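You operate a simulated robot arm through the tools that you are given. There is no shell and no other tool.

You are at the controls of a simulated two-armed robot. One attempt, no reset.

JOB
Check the cube press with the grey block and save the result.
Fine: block on the slide, slide in, load knob on CHECK, press GO, then SAVE when the display asks; leave the block inside. Set down upright: grey block.

The check looks at the end state, three seconds after you hand in, the way a careful person would. Anything else that was tipped, shoved, dropped, spilled or broken makes it a failure.

ROBOT AND FRAMES
Two 7-joint arms with fingered hands on one trunk that stands fixed in place. Base frame: the origin is at the foot of the trunk, x ahead of it, y to its left, z up. Readings come in cm, rad, newtons and seconds.
The left shoulder is at [6, 16.6, 95.1], the right one opposite. With the tool pointing down near the work surface each hand reaches from about 36 to 86 cm from the base axis, measured 20 degrees to its own side. Payload 5 kg a hand.
Tool frame (each hand has its own): the origin (TCP) lies between the finger pads and is the grasp point; the fingertips stand 3.2 cm ahead of it; z points along the fingers, y is the line along which they close. The gripper opens to 16 cm; its body begins 8.9 cm behind the TCP. The gripper is a hand of 3 fingers: y runs from the thumb to the fingers, the wrist lies at [0, 0, -26.7] in the tool frame.
Orientation is that of the tool frame in the base frame, as a unit quaternion [w, x, y, z]. With the fingers straight down and closing along the base's y, the tool's x points along the base's -x, its y along +y and its z along -z.

CONTROLS
- The arms move only by the tool nudge_tool. It takes "left_increments", "right_increments" or both (then of equal length, played together; a hand with none holds still); each is a list of rows, each a list of 6 numbers: the shift along the base's x, y, z in units of 500 mm (1.0 is 500 mm), then the turn, a rotation vector about the base's x, y, z in units of 180 degrees (1.0 is 180 degrees). In form: [[dx, dy, dz, rx, ry, rz], ...]. A call has 1 to 20 rows; each row is the pose to reach, as a shift and turn from the pose commanded when the call began. A call with a number of a shift or a turn outside -1 to 1 is refused whole. A row lasts 0.2 s, in which the tool goes at most 5 cm and 0.15 rad; a call with a longer step from one row to the next is refused whole. A pose out of reach is approached as far as the arm can. The call stops where the force on the tool passes 40 N (or 10 N more than at its start, if that is more) or the arm is blocked; 0.2 s more then pass. In this call time passes only in rows, and 0.2 s behind the last. The reply holds the time, the measured pose of the TCP, the force on the tool along the base axes, the opening and the grip force, in the units named above and with some noise, with the torque about the TCP (base axes, N m) and any sound that the robot's microphone picked up.
- Cameras (640 x 400 px; columns grow to the right, rows downward): "scene" is now at [4.75, 3.02, 159.52]; the picture's right is [0.40, -0.92, 0.00], its down [-0.63, -0.28, -0.73] and it looks along [0.67, 0.29, -0.69] (base axes); focal length 349 px, centre (320, 200). "left" rides on the left gripper at [-6.5, -0.4, -11.6] in its tool frame; the picture's right is [0.06, -1.00, 0.00], its down [0.87, 0.05, -0.49] and it looks along [0.49, 0.03, 0.87] (tool axes); focal length 261 px, centre (320, 200). "right" rides on the right gripper at [6.5, -0.4, -11.6] in its tool frame; the picture's right is [0.06, 1.00, 0.00], its down [-0.87, 0.05, -0.49] and it looks along [-0.49, 0.03, 0.87] (tool axes); focal length 261 px, centre (320, 200). There is no depth. A picture from a camera that has moved, and an enlarged one, comes with that camera's place and axes in the base frame and with its lens.
- get_image(camera): a new picture of that camera. The clock stands still meanwhile.
- raise_lower(by): slides the trunk up (or, below 0, down) by that many cm; the arms and the scene camera ride with it, the base frame stays. It gives what a move gives, with no picture.
- set_fingers(finger1, finger2, thumb_bend, hand): sets how far each is bent, from 0 (flat) to 1 (curled in); at 0.3 the hand is open as for a grip, at 0.7 the pads meet at the TCP. One left out holds its place. A second passes; each finger stops where it meets its share of the squeeze, and holds until it gets a number again. It is the only way to open and close the hand. It gives what a move gives, with no picture; readings hold the bend of each and the force on the fingers (four entries, about 0 where the hand has none), thumb and palm.
- head_to(pan, tilt): turns the head with the scene camera to pan (to the left, within 1.501 rad either way) and tilt (down, from -0.506 to 1.204), counted from straight ahead of the robot. It gives what a move gives.
- inspect(camera, box): a new picture of the part [left, top, right, bottom] of that camera's present view, enlarged. The clock stands still meanwhile.
- sign_off(): hands the job in; it is judged then, once.

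Nothing tells you positions but the pictures and the camera data. Unless the task says otherwise, let go and move clear before handing in.

The tools are called after ">>>" as a command line: name --argument value ..., lists and objects as JSON in quotes. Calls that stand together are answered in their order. nudge_tool: Moves the arms, as the interface text tells. Its arguments: {"type":"object","properties":{"left_increments":{"type":"array"},"right_increments":{"type":"array"}},"required":[]} The other tools are called the same way: raise_lower (by) moves the trunk up or down; set_fingers (finger1, finger2, thumb_bend, hand) moves the fingers one by one; head_to (pan, tilt) turns the head that bears the scene camera; get_image (camera) takes a picture; inspect (camera, box) takes an enlarged picture of a part of a camera's view; sign_off () hands the job in.

At the start:

```text
time: 0.0
left_ee_pos: [26.79, 36.2, 121.16]
left_tcp_rot: [0.0, 0.0, 1.0, 0.001]
left_wrist_force: [-0.4, -0.7, -0.2]
left_ft_torque: [-0.01, 0.0, -0.05]
left_grip_width: 15.98
left_finger_force: 0.1
left_shape: jaw
left_bend: [0.3, 0.3, 0.3]
left_finger forces: [0.0, 0.1, 0.1, 0.0, 0.0, 0.1]
right_ee_pos: [52.74, 7.29, 120.48]
right_tcp_rot: [0.001, 0.001, 1.0, 0.001]
right_wrist_force: [0.6, -0.6, -0.4]
right_ft_torque: [0.0, 0.0, 0.01]
right_grip_width: 16.0
right_finger_force: 0.1
right_shape: jaw
right_bend: [0.3, 0.3, 0.3]
right_finger forces: [0.0, 0.0, 0.0, 0.0, 0.0, 0.0]
trunk travel left (down, up): [-50.0, 9.0]
head pan, tilt (commanded): [0.414, 0.756]
```

scene: 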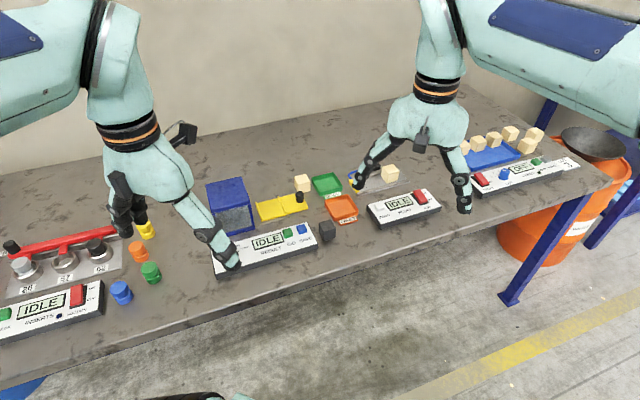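
right: 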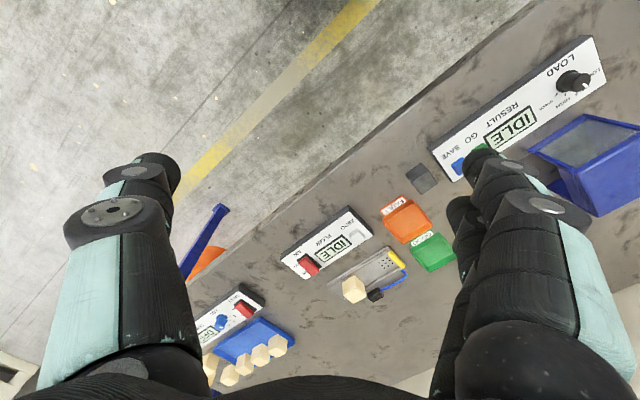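
left: 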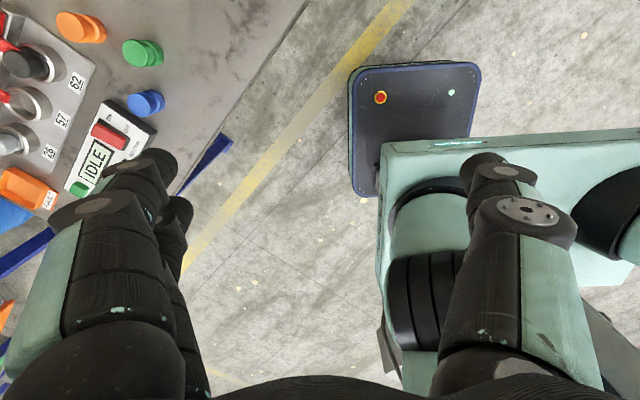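

I see a table with several stations; the cube press looks like the blue box with the yellow slide and the white panel (IDLE, GO, SAVE, LOAD knob), and the grey block sits just at the right of that panel. First I take enlarged pictures to read labels and work out positions.

>>> inspect --camera "scene" --box '[190, 160, 370, 280]'

>>> inspect --camera "right" --box '[370, 20, 640, 280]'

>>> inspect --camera "scene" --box '[330, 100, 600, 240]'

```text
3.33 times, centred on (280, 220) of scene
camera zoom: at [4.75, 3.02, 159.52], right [0.4, -0.92, 0.0], down [-0.63, -0.28, -0.73], along [0.67, 0.29, -0.69], focal length 1162 px, centre (453, 133)
```

zoom: 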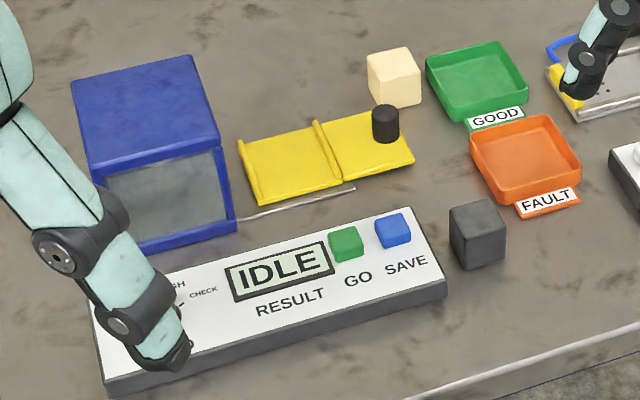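

```text
1.54 times, centred on (505, 150) of right
camera zoom: at [46.25, 6.76, 131.99], right [-0.06, 1.0, 0.0], down [0.87, 0.05, 0.49], along [0.49, 0.03, -0.87], focal length 401 px, centre (35, 277)
```

zoom: 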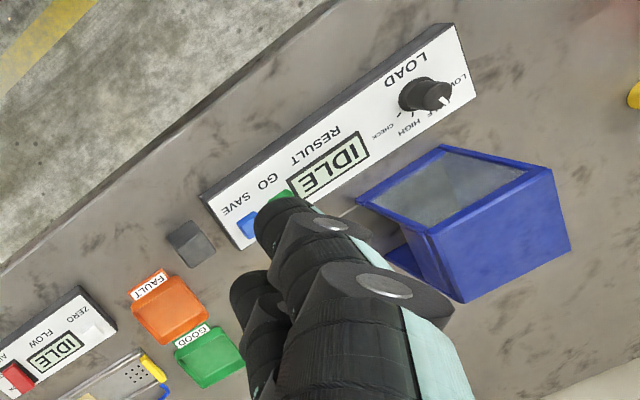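

```text
2.37 times, centred on (465, 170) of scene
camera zoom: at [4.75, 3.02, 159.52], right [0.4, -0.92, 0.0], down [-0.63, -0.28, -0.73], along [0.67, 0.29, -0.69], focal length 826 px, centre (-24, 271)
```

zoom: 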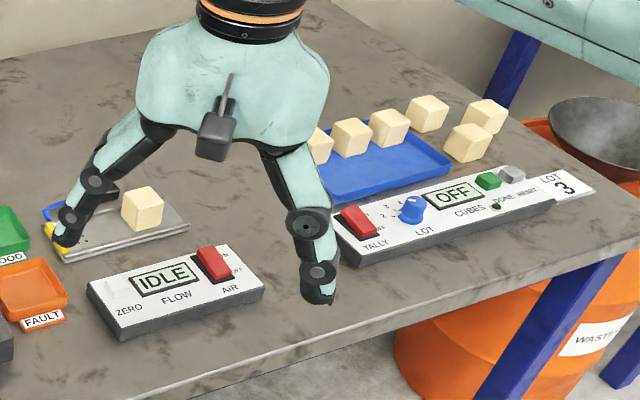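

The press is the blue box at left-centre with its yellow slide drawn out, the grey block sits near [69, 29, 78], right of the press panel, and the left hand hides the LOAD knob. I move both hands aside, high above the table, to get a clear view.

>>> nudge_tool --left_increments '[[0, 0.04, 0, 0, 0, 0], [0, 0.08, 0, 0, 0, 0], [0, 0.12, 0, 0, 0, 0], [0, 0.16, 0, 0, 0, 0], [0, 0.2, 0, 0, 0, 0], [0, 0.24, 0, 0, 0, 0], [0, 0.28, 0, 0, 0, 0], [0, 0.32, 0, 0, 0, 0], [0, 0.36, 0, 0, 0, 0], [0, 0.4, 0, 0, 0, 0]]' --right_increments '[[-0.025, -0.075, 0, 0, 0, 0], [-0.05, -0.15, 0, 0, 0, 0], [-0.075, -0.225, 0, 0, 0, 0], [-0.1, -0.3, 0, 0, 0, 0], [-0.125, -0.375, 0, 0, 0, 0], [-0.15, -0.45, 0, 0, 0, 0], [-0.175, -0.525, 0, 0, 0, 0], [-0.2, -0.6, 0, 0, 0, 0], [-0.225, -0.675, 0, 0, 0, 0], [-0.25, -0.75, 0, 0, 0, 0]]'

>>> get_image --camera "scene"

```text
time: 2.2
left_ee_pos: [26.76, 56.4, 121.1]
left_tcp_rot: [-0.001, 0.0, 1.0, 0.0]
left_wrist_force: [0.0, 0.7, 1.1]
left_ft_torque: [-0.03, -0.03, 0.01]
left_grip_width: 15.99
left_finger_force: 0.0
left_shape: jaw
left_bend: [0.3, 0.3, 0.3]
left_finger forces: [0.0, 0.0, 0.1, 0.0, 0.0, 0.0]
right_ee_pos: [40.19, -30.34, 120.24]
right_tcp_rot: [0.0, 0.001, 1.0, 0.002]
right_wrist_force: [0.2, -0.4, 0.9]
right_ft_torque: [-0.01, 0.0, 0.0]
right_grip_width: 15.96
right_finger_force: 0.2
right_shape: jaw
right_bend: [0.3, 0.3, 0.3]
right_finger forces: [0.1, 0.0, 0.1, 0.1, 0.1, 0.0]
trunk travel left (down, up): [-50.0, 9.0]
head pan, tilt (commanded): [0.414, 0.756]
```

```text
taken
camera scene: at [4.73, 3.0, 159.52], right [0.4, -0.92, 0.0], down [-0.63, -0.28, -0.73], along [0.67, 0.29, -0.69], focal length 349 px, centre (320, 200)
```

scene: 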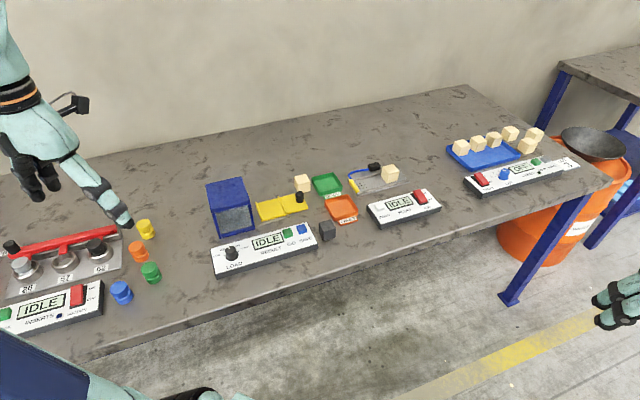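

The view of the press is now clear. I zoom in on the press, its panel and the slide to read the knob positions and get precise pixels.

>>> inspect --camera "scene" --box '[195, 165, 355, 265]'

>>> inspect --camera "scene" --box '[205, 220, 285, 270]'

>>> inspect --camera "scene" --box '[240, 175, 340, 240]'

>>> get_image --camera "left"

```text
4.00 times, centred on (275, 215) of scene
camera zoom: at [4.73, 3.0, 159.52], right [0.4, -0.92, 0.0], down [-0.63, -0.28, -0.73], along [0.67, 0.29, -0.69], focal length 1394 px, centre (500, 140)
```

zoom: 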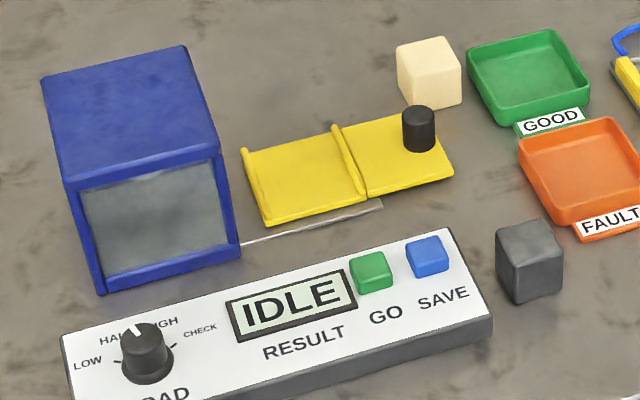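

```text
8.00 times, centred on (245, 245) of scene
camera zoom: at [4.73, 3.0, 159.52], right [0.4, -0.92, 0.0], down [-0.63, -0.28, -0.73], along [0.67, 0.29, -0.69], focal length 2789 px, centre (920, -160)
```

zoom: 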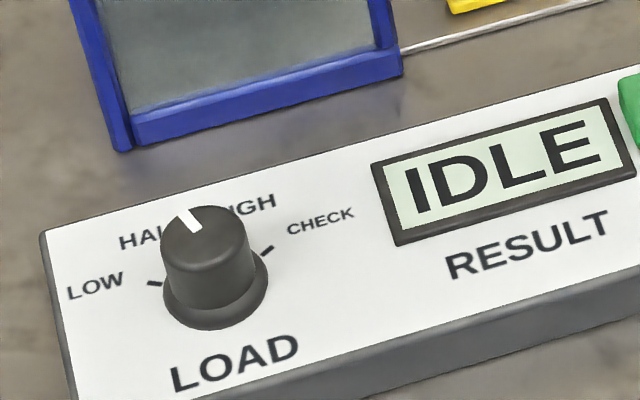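

```text
6.15 times, centred on (290, 208) of scene
camera zoom: at [4.73, 3.0, 159.52], right [0.4, -0.92, 0.0], down [-0.63, -0.28, -0.73], along [0.67, 0.29, -0.69], focal length 2145 px, centre (505, 154)
```

zoom: 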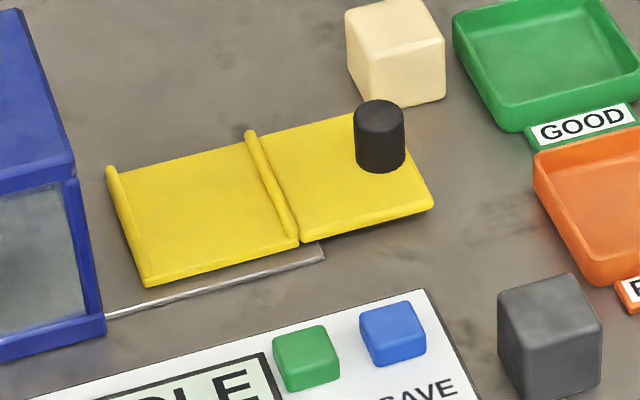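

```text
taken
camera left: at [33.17, 55.88, 132.63], right [-0.06, -1.0, 0.0], down [-0.87, 0.05, 0.49], along [-0.49, 0.03, -0.87], focal length 261 px, centre (320, 200)
```

left: 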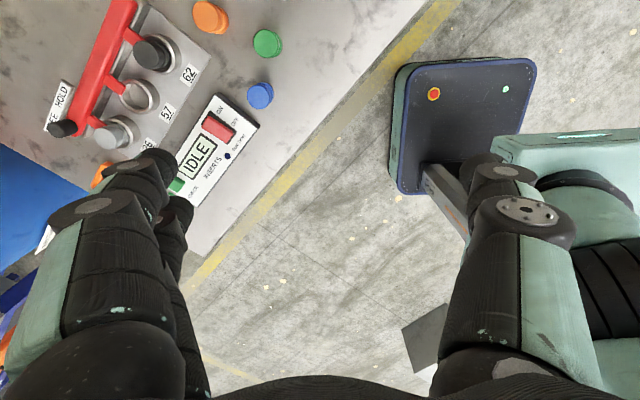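

The press axes lie at about 45° to the base: panel from roughly [49, 56] to [69, 36], slide pocket near [72, 50], slide handle near [79, 43], GO near [62, 38], SAVE near [65, 35]. I bring the left hand high over the area, yawed -45° to line up with the table, so its camera can give a second view for heights.

>>> nudge_tool --left_increments '[[0.062, -0.024, -0.0267, 0, 0, -0.0208], [0.124, -0.048, -0.0533, 0, 0, -0.0417], [0.186, -0.072, -0.08, 0, 0, -0.0625], [0.248, -0.096, -0.1067, 0, 0, -0.0833], [0.31, -0.12, -0.1333, 0, 0, -0.1042], [0.372, -0.144, -0.16, 0, 0, -0.125], [0.434, -0.168, -0.1867, 0, 0, -0.1458], [0.496, -0.192, -0.2133, 0, 0, -0.1667], [0.558, -0.216, -0.24, 0, 0, -0.1875], [0.62, -0.24, -0.2667, 0, 0, -0.2083], [0.682, -0.264, -0.2933, 0, 0, -0.2292], [0.744, -0.288, -0.32, 0, 0, -0.25]]'

>>> get_image --camera "left"

>>> get_image --camera "scene"

```text
time: 4.8
left_ee_pos: [64.16, 41.65, 105.01]
left_tcp_rot: [0.0, 0.384, 0.923, 0.0]
left_wrist_force: [-0.3, 0.6, 1.0]
left_ft_torque: [-0.01, 0.03, 0.0]
left_grip_width: 16.01
left_finger_force: 0.1
left_shape: jaw
left_bend: [0.3, 0.3, 0.3]
left_finger forces: [0.1, 0.0, 0.0, 0.0, 0.1, 0.1]
right_ee_pos: [40.42, -30.2, 120.2]
right_tcp_rot: [-0.001, 0.001, 1.0, 0.001]
right_wrist_force: [0.6, -0.1, 0.4]
right_ft_torque: [0.01, 0.03, -0.03]
right_grip_width: 15.99
right_finger_force: 0.1
right_shape: jaw
right_bend: [0.3, 0.3, 0.3]
right_finger forces: [0.1, 0.0, 0.0, 0.0, 0.0, 0.0]
trunk travel left (down, up): [-50.0, 9.0]
head pan, tilt (commanded): [0.414, 0.756]
```

```text
taken
camera left: at [68.37, 36.71, 116.61], right [-0.75, -0.66, 0.0], down [-0.58, 0.65, 0.49], along [-0.33, 0.37, -0.87], focal length 261 px, centre (320, 200)
```

left: 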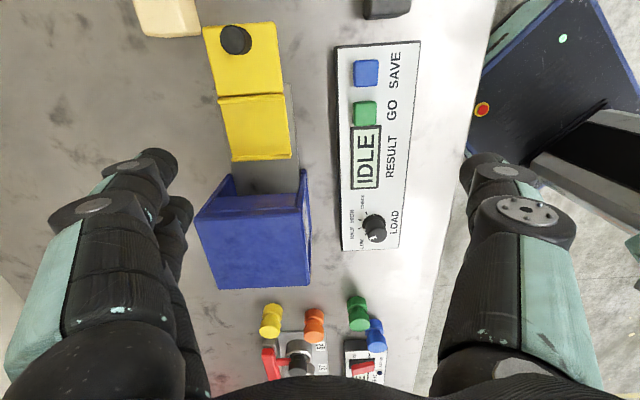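

```text
taken
camera scene: at [4.86, 2.97, 159.52], right [0.4, -0.92, 0.0], down [-0.63, -0.28, -0.73], along [0.67, 0.29, -0.69], focal length 349 px, centre (320, 200)
```

scene: 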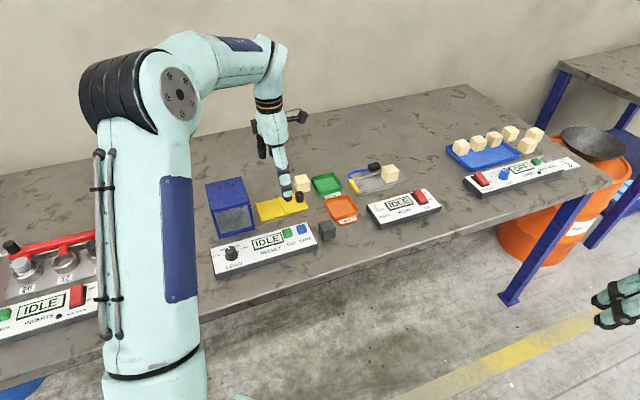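

The triangulation works well: GO at about [60.7, 37.7, 85.5], SAVE at [63.6, 34.7, 85.4], slide handle top at [75.4, 41, 87]. I zoom the left camera for the slide, box entry and knob.

>>> inspect --camera "left" --box '[180, 0, 340, 100]'

>>> inspect --camera "left" --box '[180, 100, 340, 200]'

>>> inspect --camera "left" --box '[320, 170, 432, 260]'

>>> inspect --camera "left" --box '[320, 0, 440, 180]'

```text
4.00 times, centred on (260, 50) of left
camera zoom: at [68.37, 36.71, 116.61], right [-0.75, -0.66, 0.0], down [-0.58, 0.65, 0.49], along [-0.33, 0.37, -0.87], focal length 1043 px, centre (560, 800)
```

zoom: 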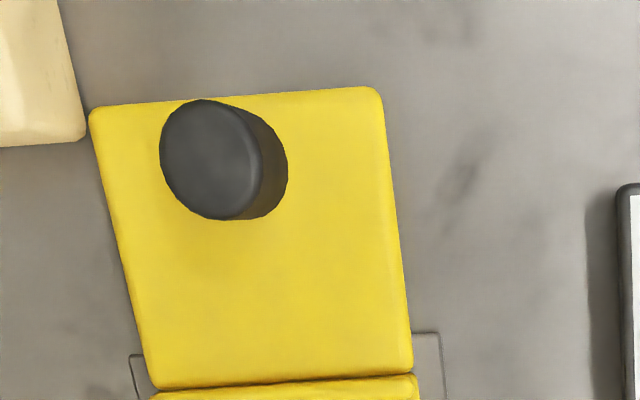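

```text
4.00 times, centred on (260, 150) of left
camera zoom: at [68.37, 36.71, 116.61], right [-0.75, -0.66, 0.0], down [-0.58, 0.65, 0.49], along [-0.33, 0.37, -0.87], focal length 1043 px, centre (560, 400)
```

zoom: 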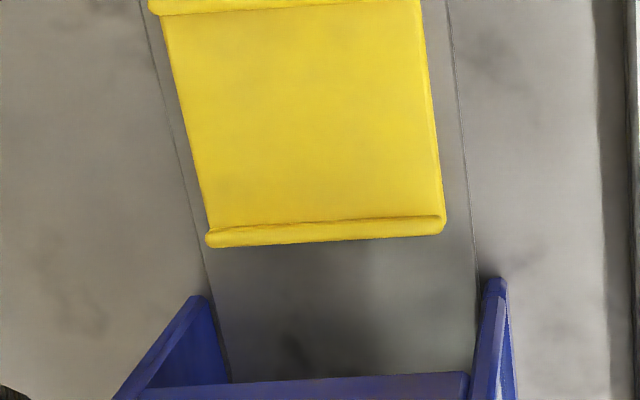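

```text
4.44 times, centred on (376, 215) of left
camera zoom: at [68.37, 36.71, 116.61], right [-0.75, -0.66, 0.0], down [-0.58, 0.65, 0.49], along [-0.33, 0.37, -0.87], focal length 1158 px, centre (71, 133)
```

zoom: 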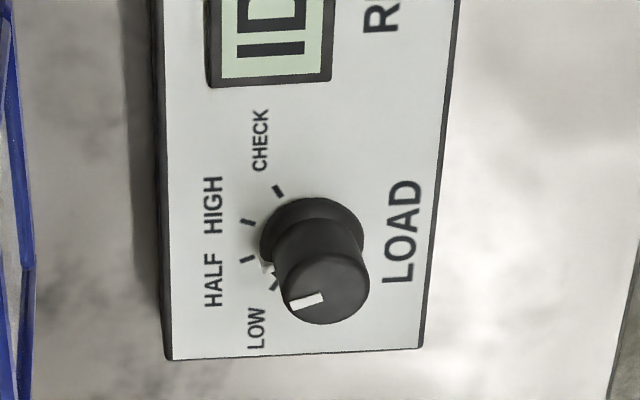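

```text
2.22 times, centred on (380, 90) of left
camera zoom: at [68.37, 36.71, 116.61], right [-0.75, -0.66, 0.0], down [-0.58, 0.65, 0.49], along [-0.33, 0.37, -0.87], focal length 579 px, centre (187, 444)
```

zoom: 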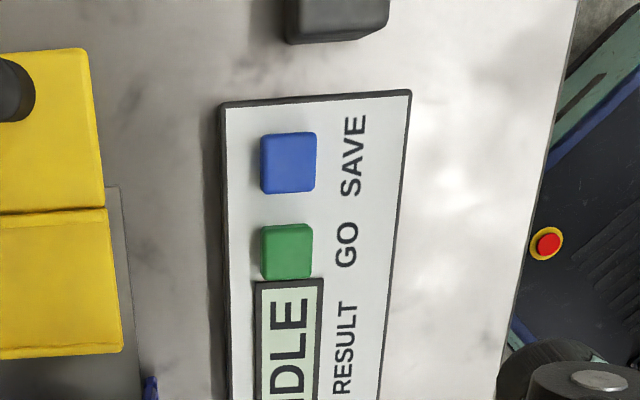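

The LOAD knob now points at HALF, and CHECK is about 70–75° clockwise (seen from above). I now move the hand over the grey block's estimated place [67.6, 28.2] at a safe height to look straight at it.

>>> nudge_tool --left_increments '[[0.017, -0.067, -0.02, 0, 0, 0], [0.034, -0.134, -0.04, 0, 0, 0], [0.051, -0.201, -0.06, 0, 0, 0], [0.069, -0.269, -0.08, 0, 0, 0]]'

>>> get_image --camera "left"

>>> get_image --camera "scene"

```text
time: 5.8
left_ee_pos: [67.64, 28.35, 101.13]
left_tcp_rot: [-0.001, 0.381, 0.924, 0.001]
left_wrist_force: [-0.1, 0.3, -0.5]
left_ft_torque: [-0.03, 0.01, 0.02]
left_grip_width: 16.0
left_finger_force: 0.0
left_shape: jaw
left_bend: [0.3, 0.3, 0.3]
left_finger forces: [0.0, 0.0, 0.1, 0.1, 0.0, 0.0]
right_ee_pos: [40.38, -30.19, 120.32]
right_tcp_rot: [-0.002, 0.001, 1.0, 0.002]
right_wrist_force: [1.1, 0.3, 0.2]
right_ft_torque: [0.01, 0.03, 0.0]
right_grip_width: 15.98
right_finger_force: 0.1
right_shape: jaw
right_bend: [0.3, 0.3, 0.3]
right_finger forces: [0.1, 0.0, 0.0, 0.1, 0.0, 0.0]
trunk travel left (down, up): [-50.0, 9.0]
head pan, tilt (commanded): [0.414, 0.756]
```

```text
taken
camera left: at [71.75, 23.42, 112.58], right [-0.75, -0.66, 0.0], down [-0.58, 0.65, 0.49], along [-0.33, 0.37, -0.87], focal length 261 px, centre (320, 200)
```

left: 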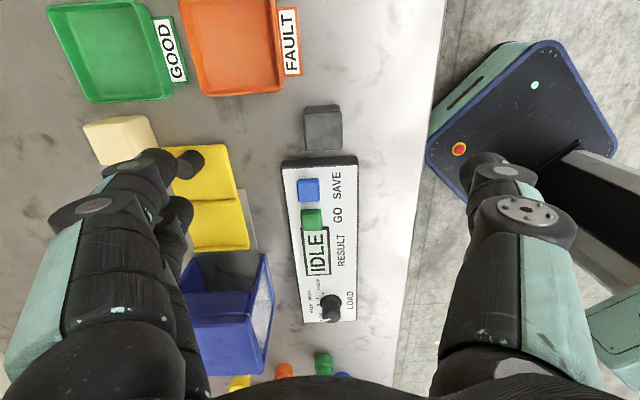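

```text
taken
camera scene: at [4.79, 2.94, 159.52], right [0.4, -0.92, 0.0], down [-0.63, -0.28, -0.73], along [0.67, 0.29, -0.69], focal length 349 px, centre (320, 200)
```

scene: 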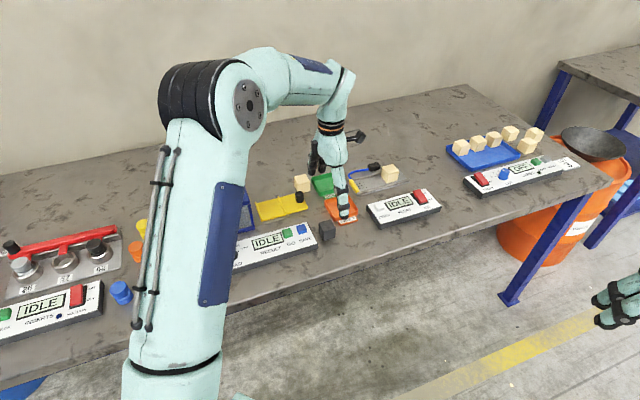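

The grey block is visible ahead of the panel's right end. I zoom both cameras on it to fix its place and orientation.

>>> inspect --camera "left" --box '[280, 80, 376, 140]'

>>> inspect --camera "left" --box '[270, 130, 370, 200]'

>>> inspect --camera "scene" --box '[290, 200, 370, 250]'

```text
6.67 times, centred on (328, 110) of left
camera zoom: at [71.75, 23.42, 112.58], right [-0.75, -0.66, 0.0], down [-0.58, 0.65, 0.49], along [-0.33, 0.37, -0.87], focal length 1738 px, centre (267, 800)
```

zoom: 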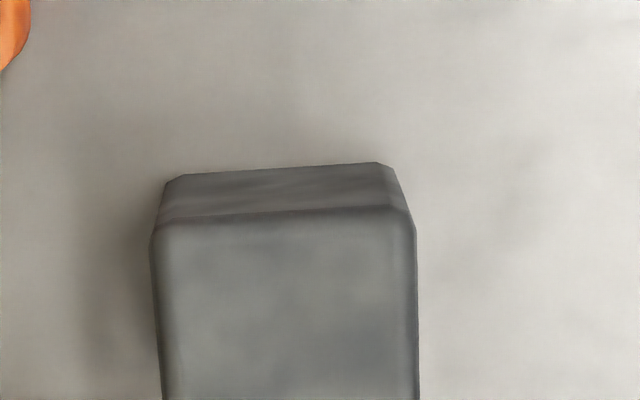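

```text
5.71 times, centred on (320, 165) of left
camera zoom: at [71.75, 23.42, 112.58], right [-0.75, -0.66, 0.0], down [-0.58, 0.65, 0.49], along [-0.33, 0.37, -0.87], focal length 1489 px, centre (320, 400)
```

zoom: 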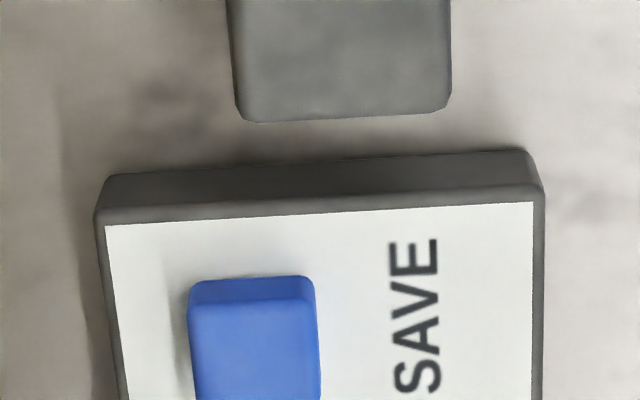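

```text
8.00 times, centred on (330, 225) of scene
camera zoom: at [4.79, 2.94, 159.52], right [0.4, -0.92, 0.0], down [-0.63, -0.28, -0.73], along [0.67, 0.29, -0.69], focal length 2789 px, centre (240, 0)
```

zoom: 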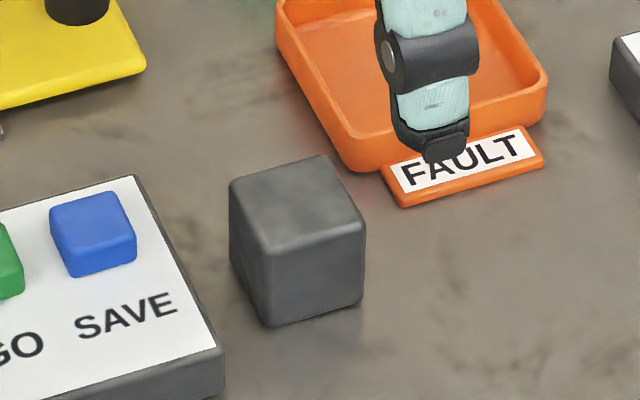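

The block is a ~3.8 cm cube centred at about [66.9, 28.2], top at z≈86.4 (table ≈82.6), its edges aligned at 45°. I check the finger layout before grasping, to keep clear of the FAULT tray.

>>> inspect --camera "left" --box '[0, 100, 240, 300]'

>>> inspect --camera "scene" --box '[290, 110, 390, 230]'

>>> inspect --camera "left" --box '[430, 120, 580, 260]'

```text
2.00 times, centred on (120, 200) of left
camera zoom: at [71.75, 23.42, 112.58], right [-0.75, -0.66, 0.0], down [-0.58, 0.65, 0.49], along [-0.33, 0.37, -0.87], focal length 521 px, centre (720, 200)
```

zoom: 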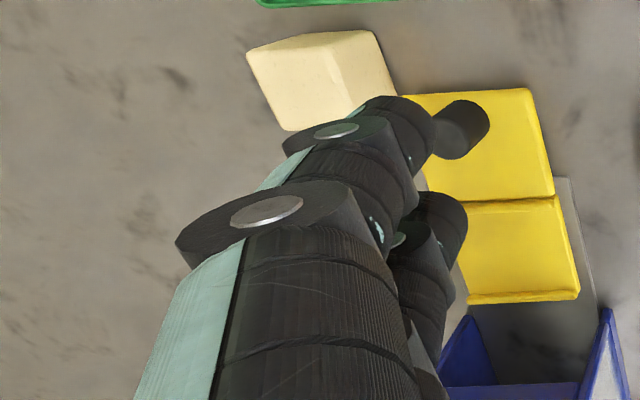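

```text
3.33 times, centred on (340, 170) of scene
camera zoom: at [4.79, 2.94, 159.52], right [0.4, -0.92, 0.0], down [-0.63, -0.28, -0.73], along [0.67, 0.29, -0.69], focal length 1162 px, centre (253, 300)
```

zoom: 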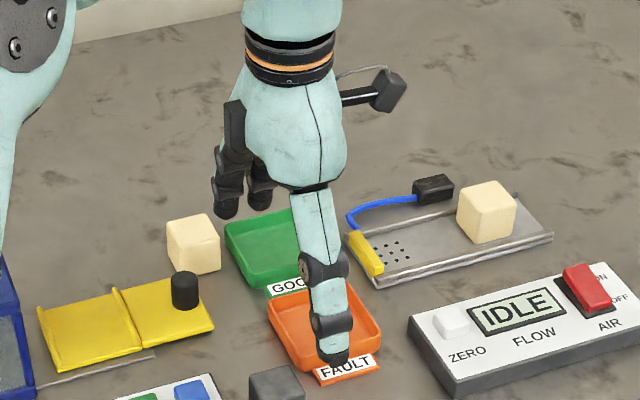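

```text
2.86 times, centred on (505, 190) of left
camera zoom: at [71.75, 23.42, 112.58], right [-0.75, -0.66, 0.0], down [-0.58, 0.65, 0.49], along [-0.33, 0.37, -0.87], focal length 745 px, centre (-209, 229)
```

zoom: 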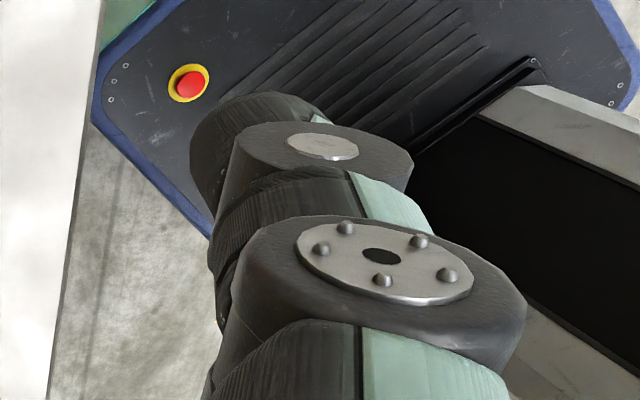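

The two fingers span about ±2.5 cm and the thumb is single, so closing along the table's depth clears both tray (right) and panel (left). I pre-shape the hand to about 7 cm at height and look.

>>> set_fingers --hand "left" --finger1 0.52 --finger2 0.52 --thumb_bend 0.52

>>> get_image --camera "left"

>>> inspect --camera "scene" --box '[280, 110, 400, 240]'

```text
time: 6.8
left_ee_pos: [67.55, 28.43, 100.99]
left_tcp_rot: [-0.001, 0.382, 0.924, 0.0]
left_wrist_force: [0.0, -0.8, 0.2]
left_ft_torque: [-0.01, 0.04, -0.04]
left_grip_width: 7.97
left_finger_force: 0.0
left_shape: fingers
left_bend: [0.52, 0.52, 0.52]
left_finger forces: [0.1, 0.0, 0.0, 0.0, 0.0, 0.1]
right_ee_pos: [40.24, -30.25, 120.31]
right_tcp_rot: [0.0, 0.001, 1.0, 0.001]
right_wrist_force: [0.0, -0.4, 0.2]
right_ft_torque: [0.01, -0.01, 0.0]
right_grip_width: 15.99
right_finger_force: 0.1
right_shape: jaw
right_bend: [0.3, 0.3, 0.3]
right_finger forces: [0.0, 0.0, 0.0, 0.0, 0.1, 0.0]
trunk travel left (down, up): [-50.0, 9.0]
head pan, tilt (commanded): [0.414, 0.756]
```

```text
taken
camera left: at [71.72, 23.49, 112.6], right [-0.75, -0.66, 0.0], down [-0.58, 0.65, 0.49], along [-0.33, 0.37, -0.87], focal length 261 px, centre (320, 200)
```

left: 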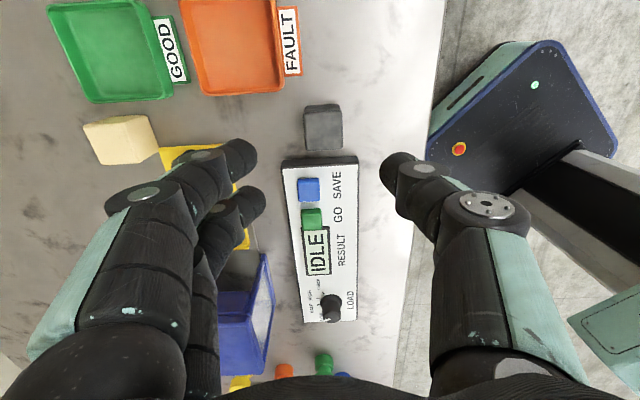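

```text
3.08 times, centred on (340, 175) of scene
camera zoom: at [4.76, 3.01, 159.52], right [0.4, -0.92, 0.0], down [-0.63, -0.28, -0.73], along [0.67, 0.29, -0.69], focal length 1073 px, centre (258, 277)
```

zoom: 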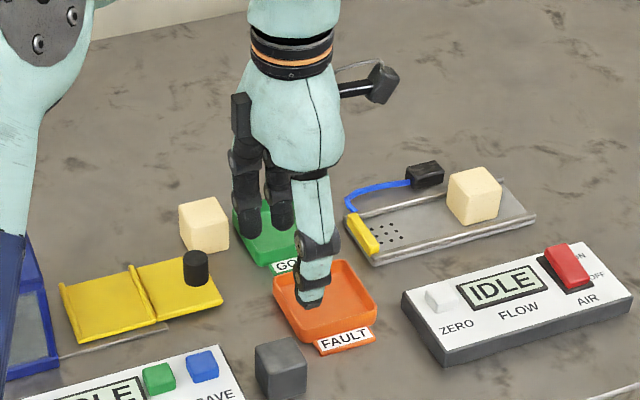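

Width is now 8 cm, and the hand is nearly centred over the block. I narrow it slightly, shift to [66.8, 28.3] and go down to 92 for a check above the block.

>>> set_fingers --hand "left" --finger1 0.56 --finger2 0.56 --thumb_bend 0.56

>>> nudge_tool --left_increments '[[-0.0075, -0.0015, -0.045, 0, 0, 0], [-0.015, -0.003, -0.09, 0, 0, 0], [-0.015, -0.003, -0.135, 0, 0, 0], [-0.015, -0.003, -0.18, 0, 0, 0], [-0.015, -0.003, -0.18, 0, 0, 0]]'

>>> get_image --camera "left"

>>> inspect --camera "scene" --box '[280, 160, 400, 260]'

```text
time: 7.8
left_ee_pos: [67.53, 28.42, 100.98]
left_tcp_rot: [0.0, 0.383, 0.924, 0.0]
left_wrist_force: [-0.1, 0.0, -0.5]
left_ft_torque: [0.01, 0.0, -0.03]
left_grip_width: 6.37
left_finger_force: 0.1
left_shape: fingers
left_bend: [0.56, 0.56, 0.56]
left_finger forces: [0.0, 0.1, 0.0, 0.0, 0.0, 0.0]
right_ee_pos: [40.41, -30.18, 120.27]
right_tcp_rot: [0.0, 0.0, 1.0, 0.001]
right_wrist_force: [0.2, 0.2, -0.5]
right_ft_torque: [-0.01, -0.02, -0.02]
right_grip_width: 15.97
right_finger_force: 0.1
right_shape: jaw
right_bend: [0.3, 0.3, 0.3]
right_finger forces: [0.1, 0.1, 0.0, 0.0, 0.0, 0.1]
trunk travel left (down, up): [-50.0, 9.0]
head pan, tilt (commanded): [0.414, 0.756]
```

```text
time: 9.0
left_ee_pos: [66.79, 28.25, 92.09]
left_tcp_rot: [-0.001, 0.383, 0.924, 0.0]
left_wrist_force: [-0.8, -0.1, 0.0]
left_ft_torque: [0.0, 0.03, -0.02]
left_grip_width: 6.37
left_finger_force: 0.1
left_shape: fingers
left_bend: [0.56, 0.56, 0.56]
left_finger forces: [0.0, 0.0, 0.0, 0.0, 0.0, 0.1]
right_ee_pos: [40.32, -30.24, 120.38]
right_tcp_rot: [0.001, 0.001, 1.0, 0.001]
right_wrist_force: [0.5, -0.5, 0.0]
right_ft_torque: [0.01, -0.01, 0.02]
right_grip_width: 15.99
right_finger_force: 0.0
right_shape: jaw
right_bend: [0.3, 0.3, 0.3]
right_finger forces: [0.1, 0.0, 0.0, 0.0, 0.0, 0.0]
trunk travel left (down, up): [-50.0, 9.0]
head pan, tilt (commanded): [0.414, 0.756]
```

```text
taken
camera left: at [70.91, 23.32, 103.64], right [-0.75, -0.66, 0.0], down [-0.58, 0.65, 0.49], along [-0.33, 0.37, -0.87], focal length 261 px, centre (320, 200)
```

left: 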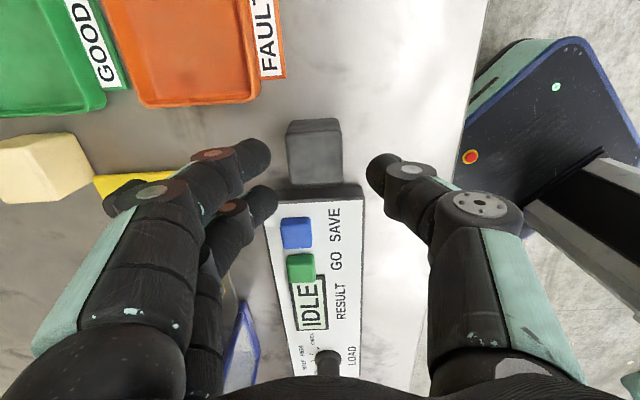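

```text
4.00 times, centred on (340, 210) of scene
camera zoom: at [4.74, 3.0, 159.52], right [0.4, -0.92, 0.0], down [-0.63, -0.28, -0.73], along [0.67, 0.29, -0.69], focal length 1394 px, centre (240, 160)
```

zoom: 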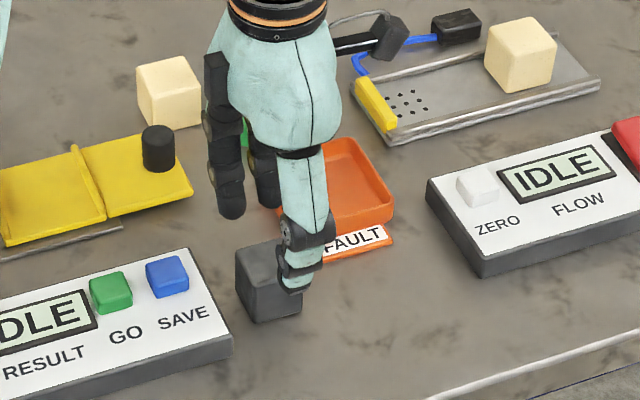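

The block lies centred between thumb and fingers, matching my estimate. I go straight down to z≈86.7, where the tips should be about 1 cm above the table, and check.

>>> nudge_tool --left_increments '[[0, 0, -0.03, 0, 0, 0], [0, 0, -0.06, 0, 0, 0], [0, 0, -0.09, 0, 0, 0], [0, 0, -0.108, 0, 0, 0], [0, 0, -0.108, 0, 0, 0]]'

>>> get_image --camera "left"

>>> inspect --camera "scene" --box '[290, 180, 380, 250]'

```text
time: 10.2
left_ee_pos: [66.7, 28.1, 86.81]
left_tcp_rot: [0.0, 0.382, 0.924, 0.001]
left_wrist_force: [0.4, 0.7, 0.2]
left_ft_torque: [0.03, -0.02, -0.05]
left_grip_width: 6.37
left_finger_force: 0.0
left_shape: fingers
left_bend: [0.56, 0.56, 0.56]
left_finger forces: [0.0, 0.0, 0.1, 0.0, 0.0, 0.1]
right_ee_pos: [40.36, -30.2, 120.34]
right_tcp_rot: [0.0, 0.002, 1.0, 0.002]
right_wrist_force: [0.9, -0.1, -0.2]
right_ft_torque: [0.02, -0.01, 0.0]
right_grip_width: 16.0
right_finger_force: 0.0
right_shape: jaw
right_bend: [0.3, 0.3, 0.3]
right_finger forces: [0.0, 0.0, 0.0, 0.0, 0.0, 0.1]
trunk travel left (down, up): [-50.0, 9.0]
head pan, tilt (commanded): [0.414, 0.756]
```

```text
taken
camera left: at [70.88, 23.24, 98.2], right [-0.75, -0.66, 0.0], down [-0.58, 0.65, 0.49], along [-0.33, 0.37, -0.87], focal length 261 px, centre (320, 200)
```

left: 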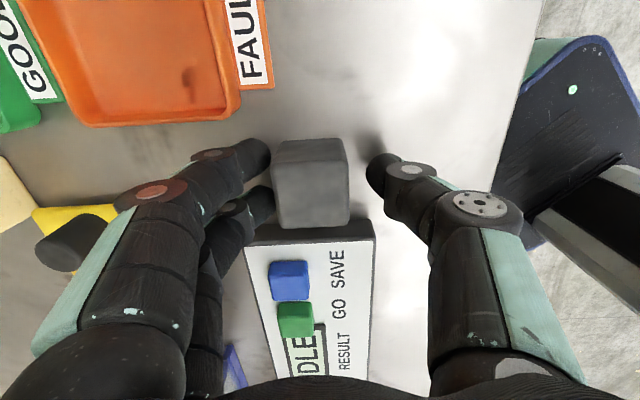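

```text
5.71 times, centred on (335, 215) of scene
camera zoom: at [4.76, 3.0, 159.52], right [0.4, -0.92, 0.0], down [-0.63, -0.28, -0.73], along [0.67, 0.29, -0.69], focal length 1992 px, centre (234, 114)
```

zoom: 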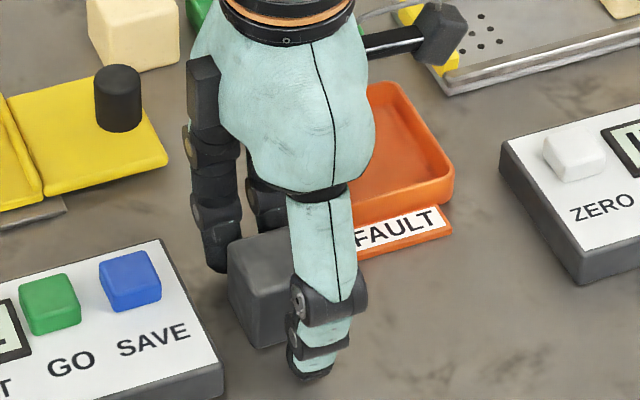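

The block is a touch nearer the fingers than the thumb, so I shift about 3 mm back along the closing line and then close.

>>> nudge_tool --left_increments '[[0.004, 0.004, 0, 0, 0, 0], [0.004, 0.004, -0.006, 0, 0, 0]]'

>>> set_fingers --hand "left" --finger1 0.6 --finger2 0.6 --thumb_bend 0.6

>>> get_image --camera "left"

```text
time: 10.8
left_ee_pos: [66.8, 28.35, 86.35]
left_tcp_rot: [0.001, 0.383, 0.924, 0.001]
left_wrist_force: [-0.1, 0.4, -0.1]
left_ft_torque: [0.01, 0.02, 0.0]
left_grip_width: 6.36
left_finger_force: 0.1
left_shape: fingers
left_bend: [0.56, 0.56, 0.56]
left_finger forces: [0.0, 0.0, 0.1, 0.1, 0.0, 0.0]
right_ee_pos: [40.34, -30.29, 120.19]
right_tcp_rot: [-0.001, 0.001, 1.0, 0.0]
right_wrist_force: [0.3, -0.3, 0.1]
right_ft_torque: [0.01, 0.04, 0.02]
right_grip_width: 16.02
right_finger_force: 0.0
right_shape: jaw
right_bend: [0.3, 0.3, 0.3]
right_finger forces: [0.0, 0.0, 0.1, 0.0, 0.1, 0.1]
trunk travel left (down, up): [-50.0, 9.0]
head pan, tilt (commanded): [0.414, 0.756]
```

```text
time: 11.8
left_ee_pos: [66.88, 28.37, 86.46]
left_tcp_rot: [0.0, 0.383, 0.924, 0.0]
left_wrist_force: [0.3, 0.2, -0.3]
left_ft_torque: [-0.01, 0.01, 0.0]
left_grip_width: 4.87
left_finger_force: 0.5
left_shape: fingers
left_bend: [0.59, 0.59, 0.6]
left_finger forces: [0.4, 0.3, 0.0, 0.1, 0.0, 0.0]
right_ee_pos: [40.42, -30.28, 120.25]
right_tcp_rot: [-0.001, 0.001, 1.0, 0.002]
right_wrist_force: [0.0, 0.0, 0.0]
right_ft_torque: [0.02, -0.05, 0.03]
right_grip_width: 15.96
right_finger_force: 0.0
right_shape: jaw
right_bend: [0.3, 0.3, 0.3]
right_finger forces: [0.0, 0.0, 0.0, 0.1, 0.0, 0.0]
trunk travel left (down, up): [-50.0, 9.0]
head pan, tilt (commanded): [0.414, 0.756]
```

```text
taken
camera left: at [71.06, 23.49, 97.9], right [-0.75, -0.66, 0.0], down [-0.58, 0.65, 0.49], along [-0.33, 0.37, -0.87], focal length 261 px, centre (320, 200)
```

left: 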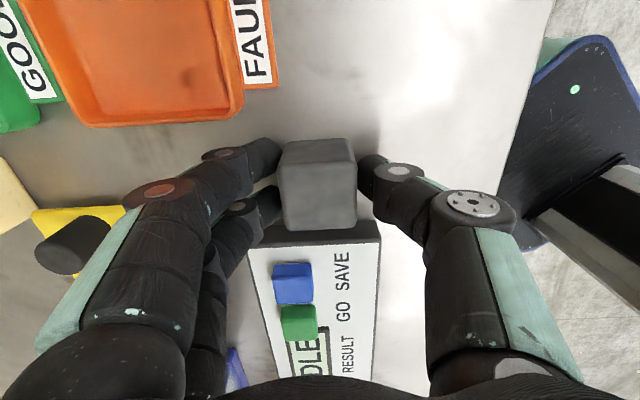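

Fingers touch lightly and the thumb is about to. I close fully for a firm grip.

>>> set_fingers --hand "left" --finger1 0.7 --finger2 0.7 --thumb_bend 0.7

>>> get_image --camera "left"

>>> inspect --camera "scene" --box '[290, 180, 380, 250]'

```text
time: 12.8
left_ee_pos: [66.9, 28.34, 86.3]
left_tcp_rot: [0.001, 0.382, 0.924, 0.0]
left_wrist_force: [0.3, 0.8, 0.6]
left_ft_torque: [0.01, 0.01, -0.01]
left_grip_width: 4.37
left_finger_force: 16.3
left_shape: fingers
left_bend: [0.61, 0.61, 0.65]
left_finger forces: [8.0, 8.0, 0.0, 0.0, 16.2, 0.0]
right_ee_pos: [40.4, -30.18, 120.39]
right_tcp_rot: [-0.001, 0.0, 1.0, 0.001]
right_wrist_force: [-0.8, -0.8, 0.4]
right_ft_torque: [0.0, 0.0, -0.01]
right_grip_width: 16.0
right_finger_force: 0.0
right_shape: jaw
right_bend: [0.3, 0.3, 0.3]
right_finger forces: [0.1, 0.1, 0.0, 0.0, 0.0, 0.1]
trunk travel left (down, up): [-50.0, 9.0]
head pan, tilt (commanded): [0.414, 0.756]
```

```text
taken
camera left: at [71.07, 23.48, 97.89], right [-0.75, -0.66, 0.0], down [-0.58, 0.65, 0.49], along [-0.33, 0.37, -0.87], focal length 261 px, centre (320, 200)
```

left: 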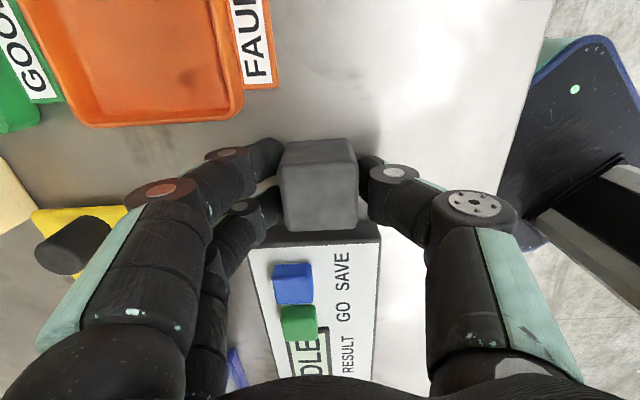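

```text
5.71 times, centred on (335, 215) of scene
camera zoom: at [4.78, 3.01, 159.52], right [0.4, -0.92, 0.0], down [-0.63, -0.28, -0.73], along [0.67, 0.29, -0.69], focal length 1992 px, centre (234, 114)
```

zoom: 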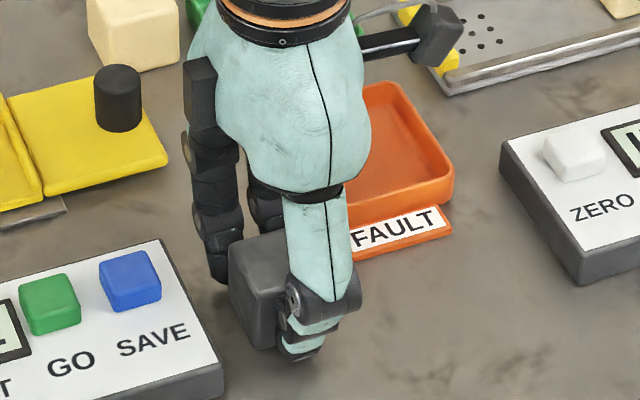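

Grip holds at 16 N. I lift straight up about 9 cm and verify that the block comes along.

>>> nudge_tool --left_increments '[[0, 0, 0.02, 0, 0, 0], [0, 0, 0.05, 0, 0, 0], [0, 0, 0.09, 0, 0, 0], [0, 0, 0.13, 0, 0, 0], [0, 0, 0.18, 0, 0, 0]]'

>>> get_image --camera "left"

>>> inspect --camera "scene" --box '[270, 150, 390, 250]'

```text
time: 14.0
left_ee_pos: [66.96, 28.49, 95.35]
left_tcp_rot: [0.001, 0.382, 0.924, 0.0]
left_wrist_force: [-0.1, 0.0, -2.3]
left_ft_torque: [-0.03, 0.01, -0.02]
left_grip_width: 4.41
left_finger_force: 16.3
left_shape: fingers
left_bend: [0.61, 0.61, 0.65]
left_finger forces: [8.2, 8.0, 0.0, 0.0, 16.3, 0.0]
right_ee_pos: [40.3, -30.3, 120.3]
right_tcp_rot: [0.0, 0.001, 1.0, 0.001]
right_wrist_force: [0.4, 0.1, 0.2]
right_ft_torque: [-0.02, 0.0, -0.01]
right_grip_width: 16.01
right_finger_force: 0.0
right_shape: jaw
right_bend: [0.3, 0.3, 0.3]
right_finger forces: [0.0, 0.0, 0.0, 0.0, 0.0, 0.1]
trunk travel left (down, up): [-50.0, 9.0]
head pan, tilt (commanded): [0.414, 0.756]
```

```text
taken
camera left: at [71.14, 23.49, 106.92], right [-0.75, -0.66, 0.0], down [-0.58, 0.65, 0.49], along [-0.32, 0.37, -0.87], focal length 261 px, centre (320, 200)
```

left: 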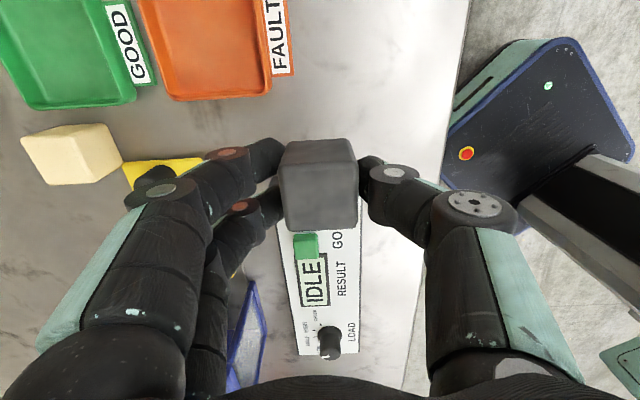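

```text
4.00 times, centred on (330, 200) of scene
camera zoom: at [4.73, 2.99, 159.52], right [0.4, -0.92, 0.0], down [-0.63, -0.28, -0.73], along [0.67, 0.29, -0.69], focal length 1394 px, centre (280, 200)
```

zoom: 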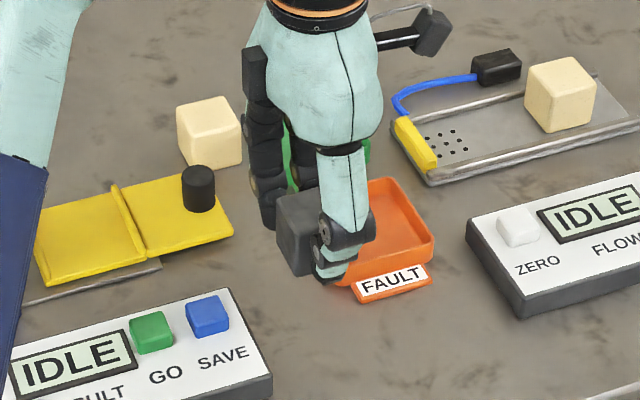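

The block is held firmly and level. I carry it at this height over to the slide pocket, near [68.15, 47.6].

>>> nudge_tool --left_increments '[[0.005, 0.077, 0, 0, 0, 0], [0.01, 0.154, 0, 0, 0, 0], [0.015, 0.231, 0, 0, 0, 0], [0.02, 0.308, 0, 0, 0, 0], [0.024, 0.383, 0, 0, 0, 0], [0.024, 0.383, 0, 0, 0, 0]]'

>>> get_image --camera "left"

>>> get_image --camera "scene"

>>> inspect --camera "scene" --box '[220, 130, 340, 240]'

```text
time: 15.4
left_ee_pos: [68.16, 47.58, 95.64]
left_tcp_rot: [0.0, 0.383, 0.924, 0.0]
left_wrist_force: [0.2, -0.1, -3.4]
left_ft_torque: [0.03, -0.01, -0.02]
left_grip_width: 4.4
left_finger_force: 16.1
left_shape: fingers
left_bend: [0.61, 0.61, 0.65]
left_finger forces: [8.1, 8.1, 0.0, 0.0, 16.2, 0.0]
right_ee_pos: [40.35, -30.22, 120.29]
right_tcp_rot: [0.0, 0.001, 1.0, 0.001]
right_wrist_force: [-0.6, 1.0, 0.4]
right_ft_torque: [0.02, 0.02, 0.0]
right_grip_width: 15.98
right_finger_force: 0.0
right_shape: jaw
right_bend: [0.3, 0.3, 0.3]
right_finger forces: [0.0, 0.0, 0.1, 0.0, 0.1, 0.0]
trunk travel left (down, up): [-50.0, 9.0]
head pan, tilt (commanded): [0.414, 0.756]
```

```text
taken
camera left: at [72.31, 42.72, 107.07], right [-0.75, -0.66, 0.0], down [-0.58, 0.65, 0.49], along [-0.33, 0.37, -0.87], focal length 261 px, centre (320, 200)
```

left: 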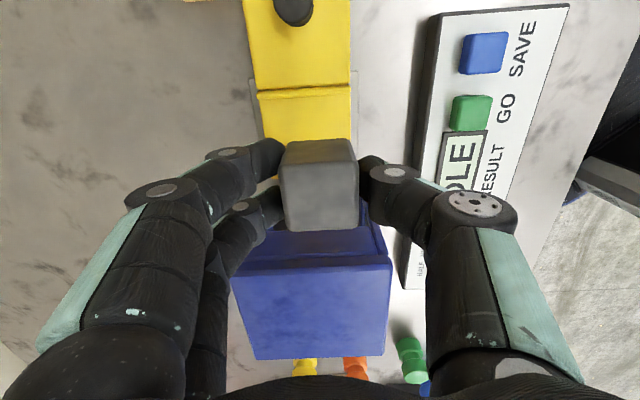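

```text
taken
camera scene: at [4.76, 2.95, 159.52], right [0.4, -0.92, 0.0], down [-0.63, -0.28, -0.73], along [0.67, 0.29, -0.69], focal length 349 px, centre (320, 200)
```

scene: 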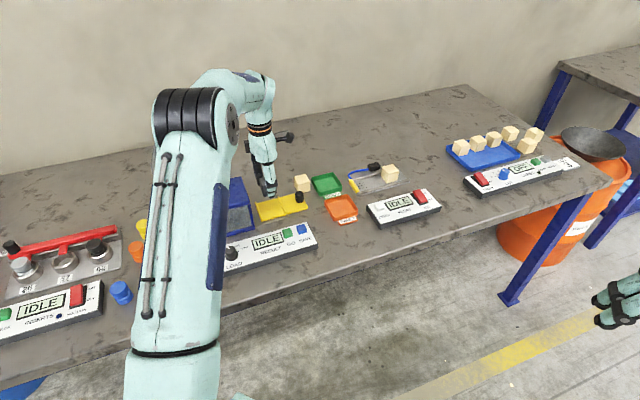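

```text
3.64 times, centred on (280, 185) of scene
camera zoom: at [4.76, 2.95, 159.52], right [0.4, -0.92, 0.0], down [-0.63, -0.28, -0.73], along [0.67, 0.29, -0.69], focal length 1268 px, centre (466, 254)
```

zoom: 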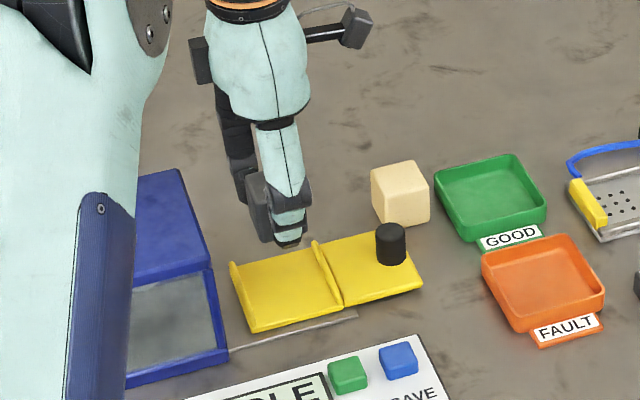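

The block hangs over the pocket; the left camera shows the slide's centre line about 1.2 cm further back, so the pocket centre is about [69.0, 48.3]. I shift there and go down to just above the slide.

>>> nudge_tool --left_increments '[[0.016, 0.016, 0, 0, 0, 0], [0.016, 0.016, -0.03, 0, 0, 0], [0.016, 0.016, -0.07, 0, 0, 0], [0.016, 0.016, -0.11, 0, 0, 0], [0.016, 0.016, -0.13, 0, 0, 0], [0.016, 0.016, -0.13, 0, 0, 0]]'

>>> get_image --camera "left"

>>> inspect --camera "scene" --box '[220, 150, 340, 240]'

```text
time: 16.8
left_ee_pos: [68.79, 48.35, 88.88]
left_tcp_rot: [0.001, 0.383, 0.924, 0.001]
left_wrist_force: [0.5, 0.2, -2.4]
left_ft_torque: [0.0, 0.0, 0.0]
left_grip_width: 4.4
left_finger_force: 15.8
left_shape: fingers
left_bend: [0.61, 0.61, 0.65]
left_finger forces: [8.2, 8.2, 0.1, 0.1, 16.2, 0.1]
right_ee_pos: [40.4, -30.19, 120.23]
right_tcp_rot: [-0.002, 0.001, 1.0, 0.0]
right_wrist_force: [0.3, 0.1, -0.3]
right_ft_torque: [-0.01, 0.04, 0.0]
right_grip_width: 16.01
right_finger_force: 0.1
right_shape: jaw
right_bend: [0.3, 0.3, 0.3]
right_finger forces: [0.0, 0.0, 0.1, 0.0, 0.0, 0.0]
trunk travel left (down, up): [-50.0, 9.0]
head pan, tilt (commanded): [0.414, 0.756]
```

```text
taken
camera left: at [73.03, 43.52, 100.47], right [-0.75, -0.66, 0.0], down [-0.58, 0.65, 0.49], along [-0.33, 0.37, -0.87], focal length 261 px, centre (320, 200)
```

left: 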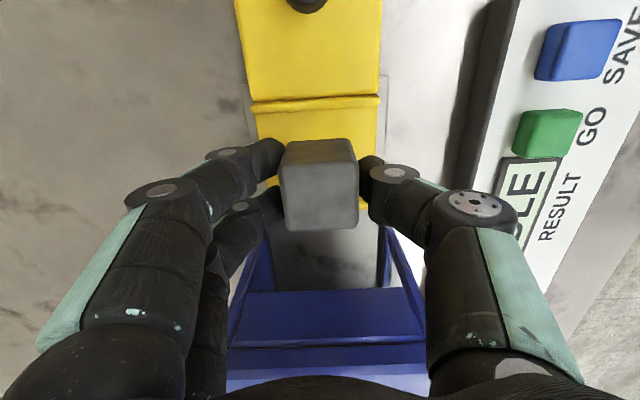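

```text
4.44 times, centred on (280, 195) of scene
camera zoom: at [4.77, 3.02, 159.52], right [0.4, -0.92, 0.0], down [-0.63, -0.28, -0.73], along [0.67, 0.29, -0.69], focal length 1549 px, centre (498, 222)
```

zoom: 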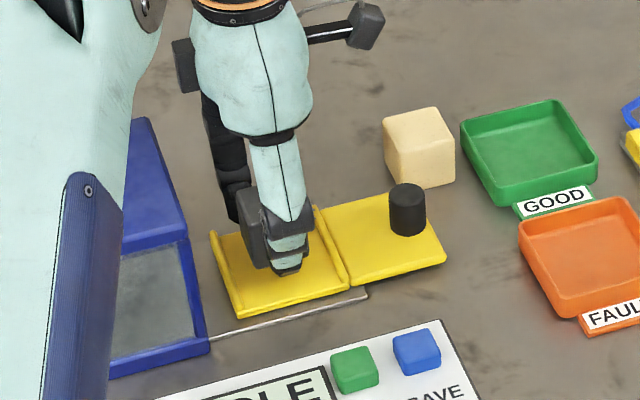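

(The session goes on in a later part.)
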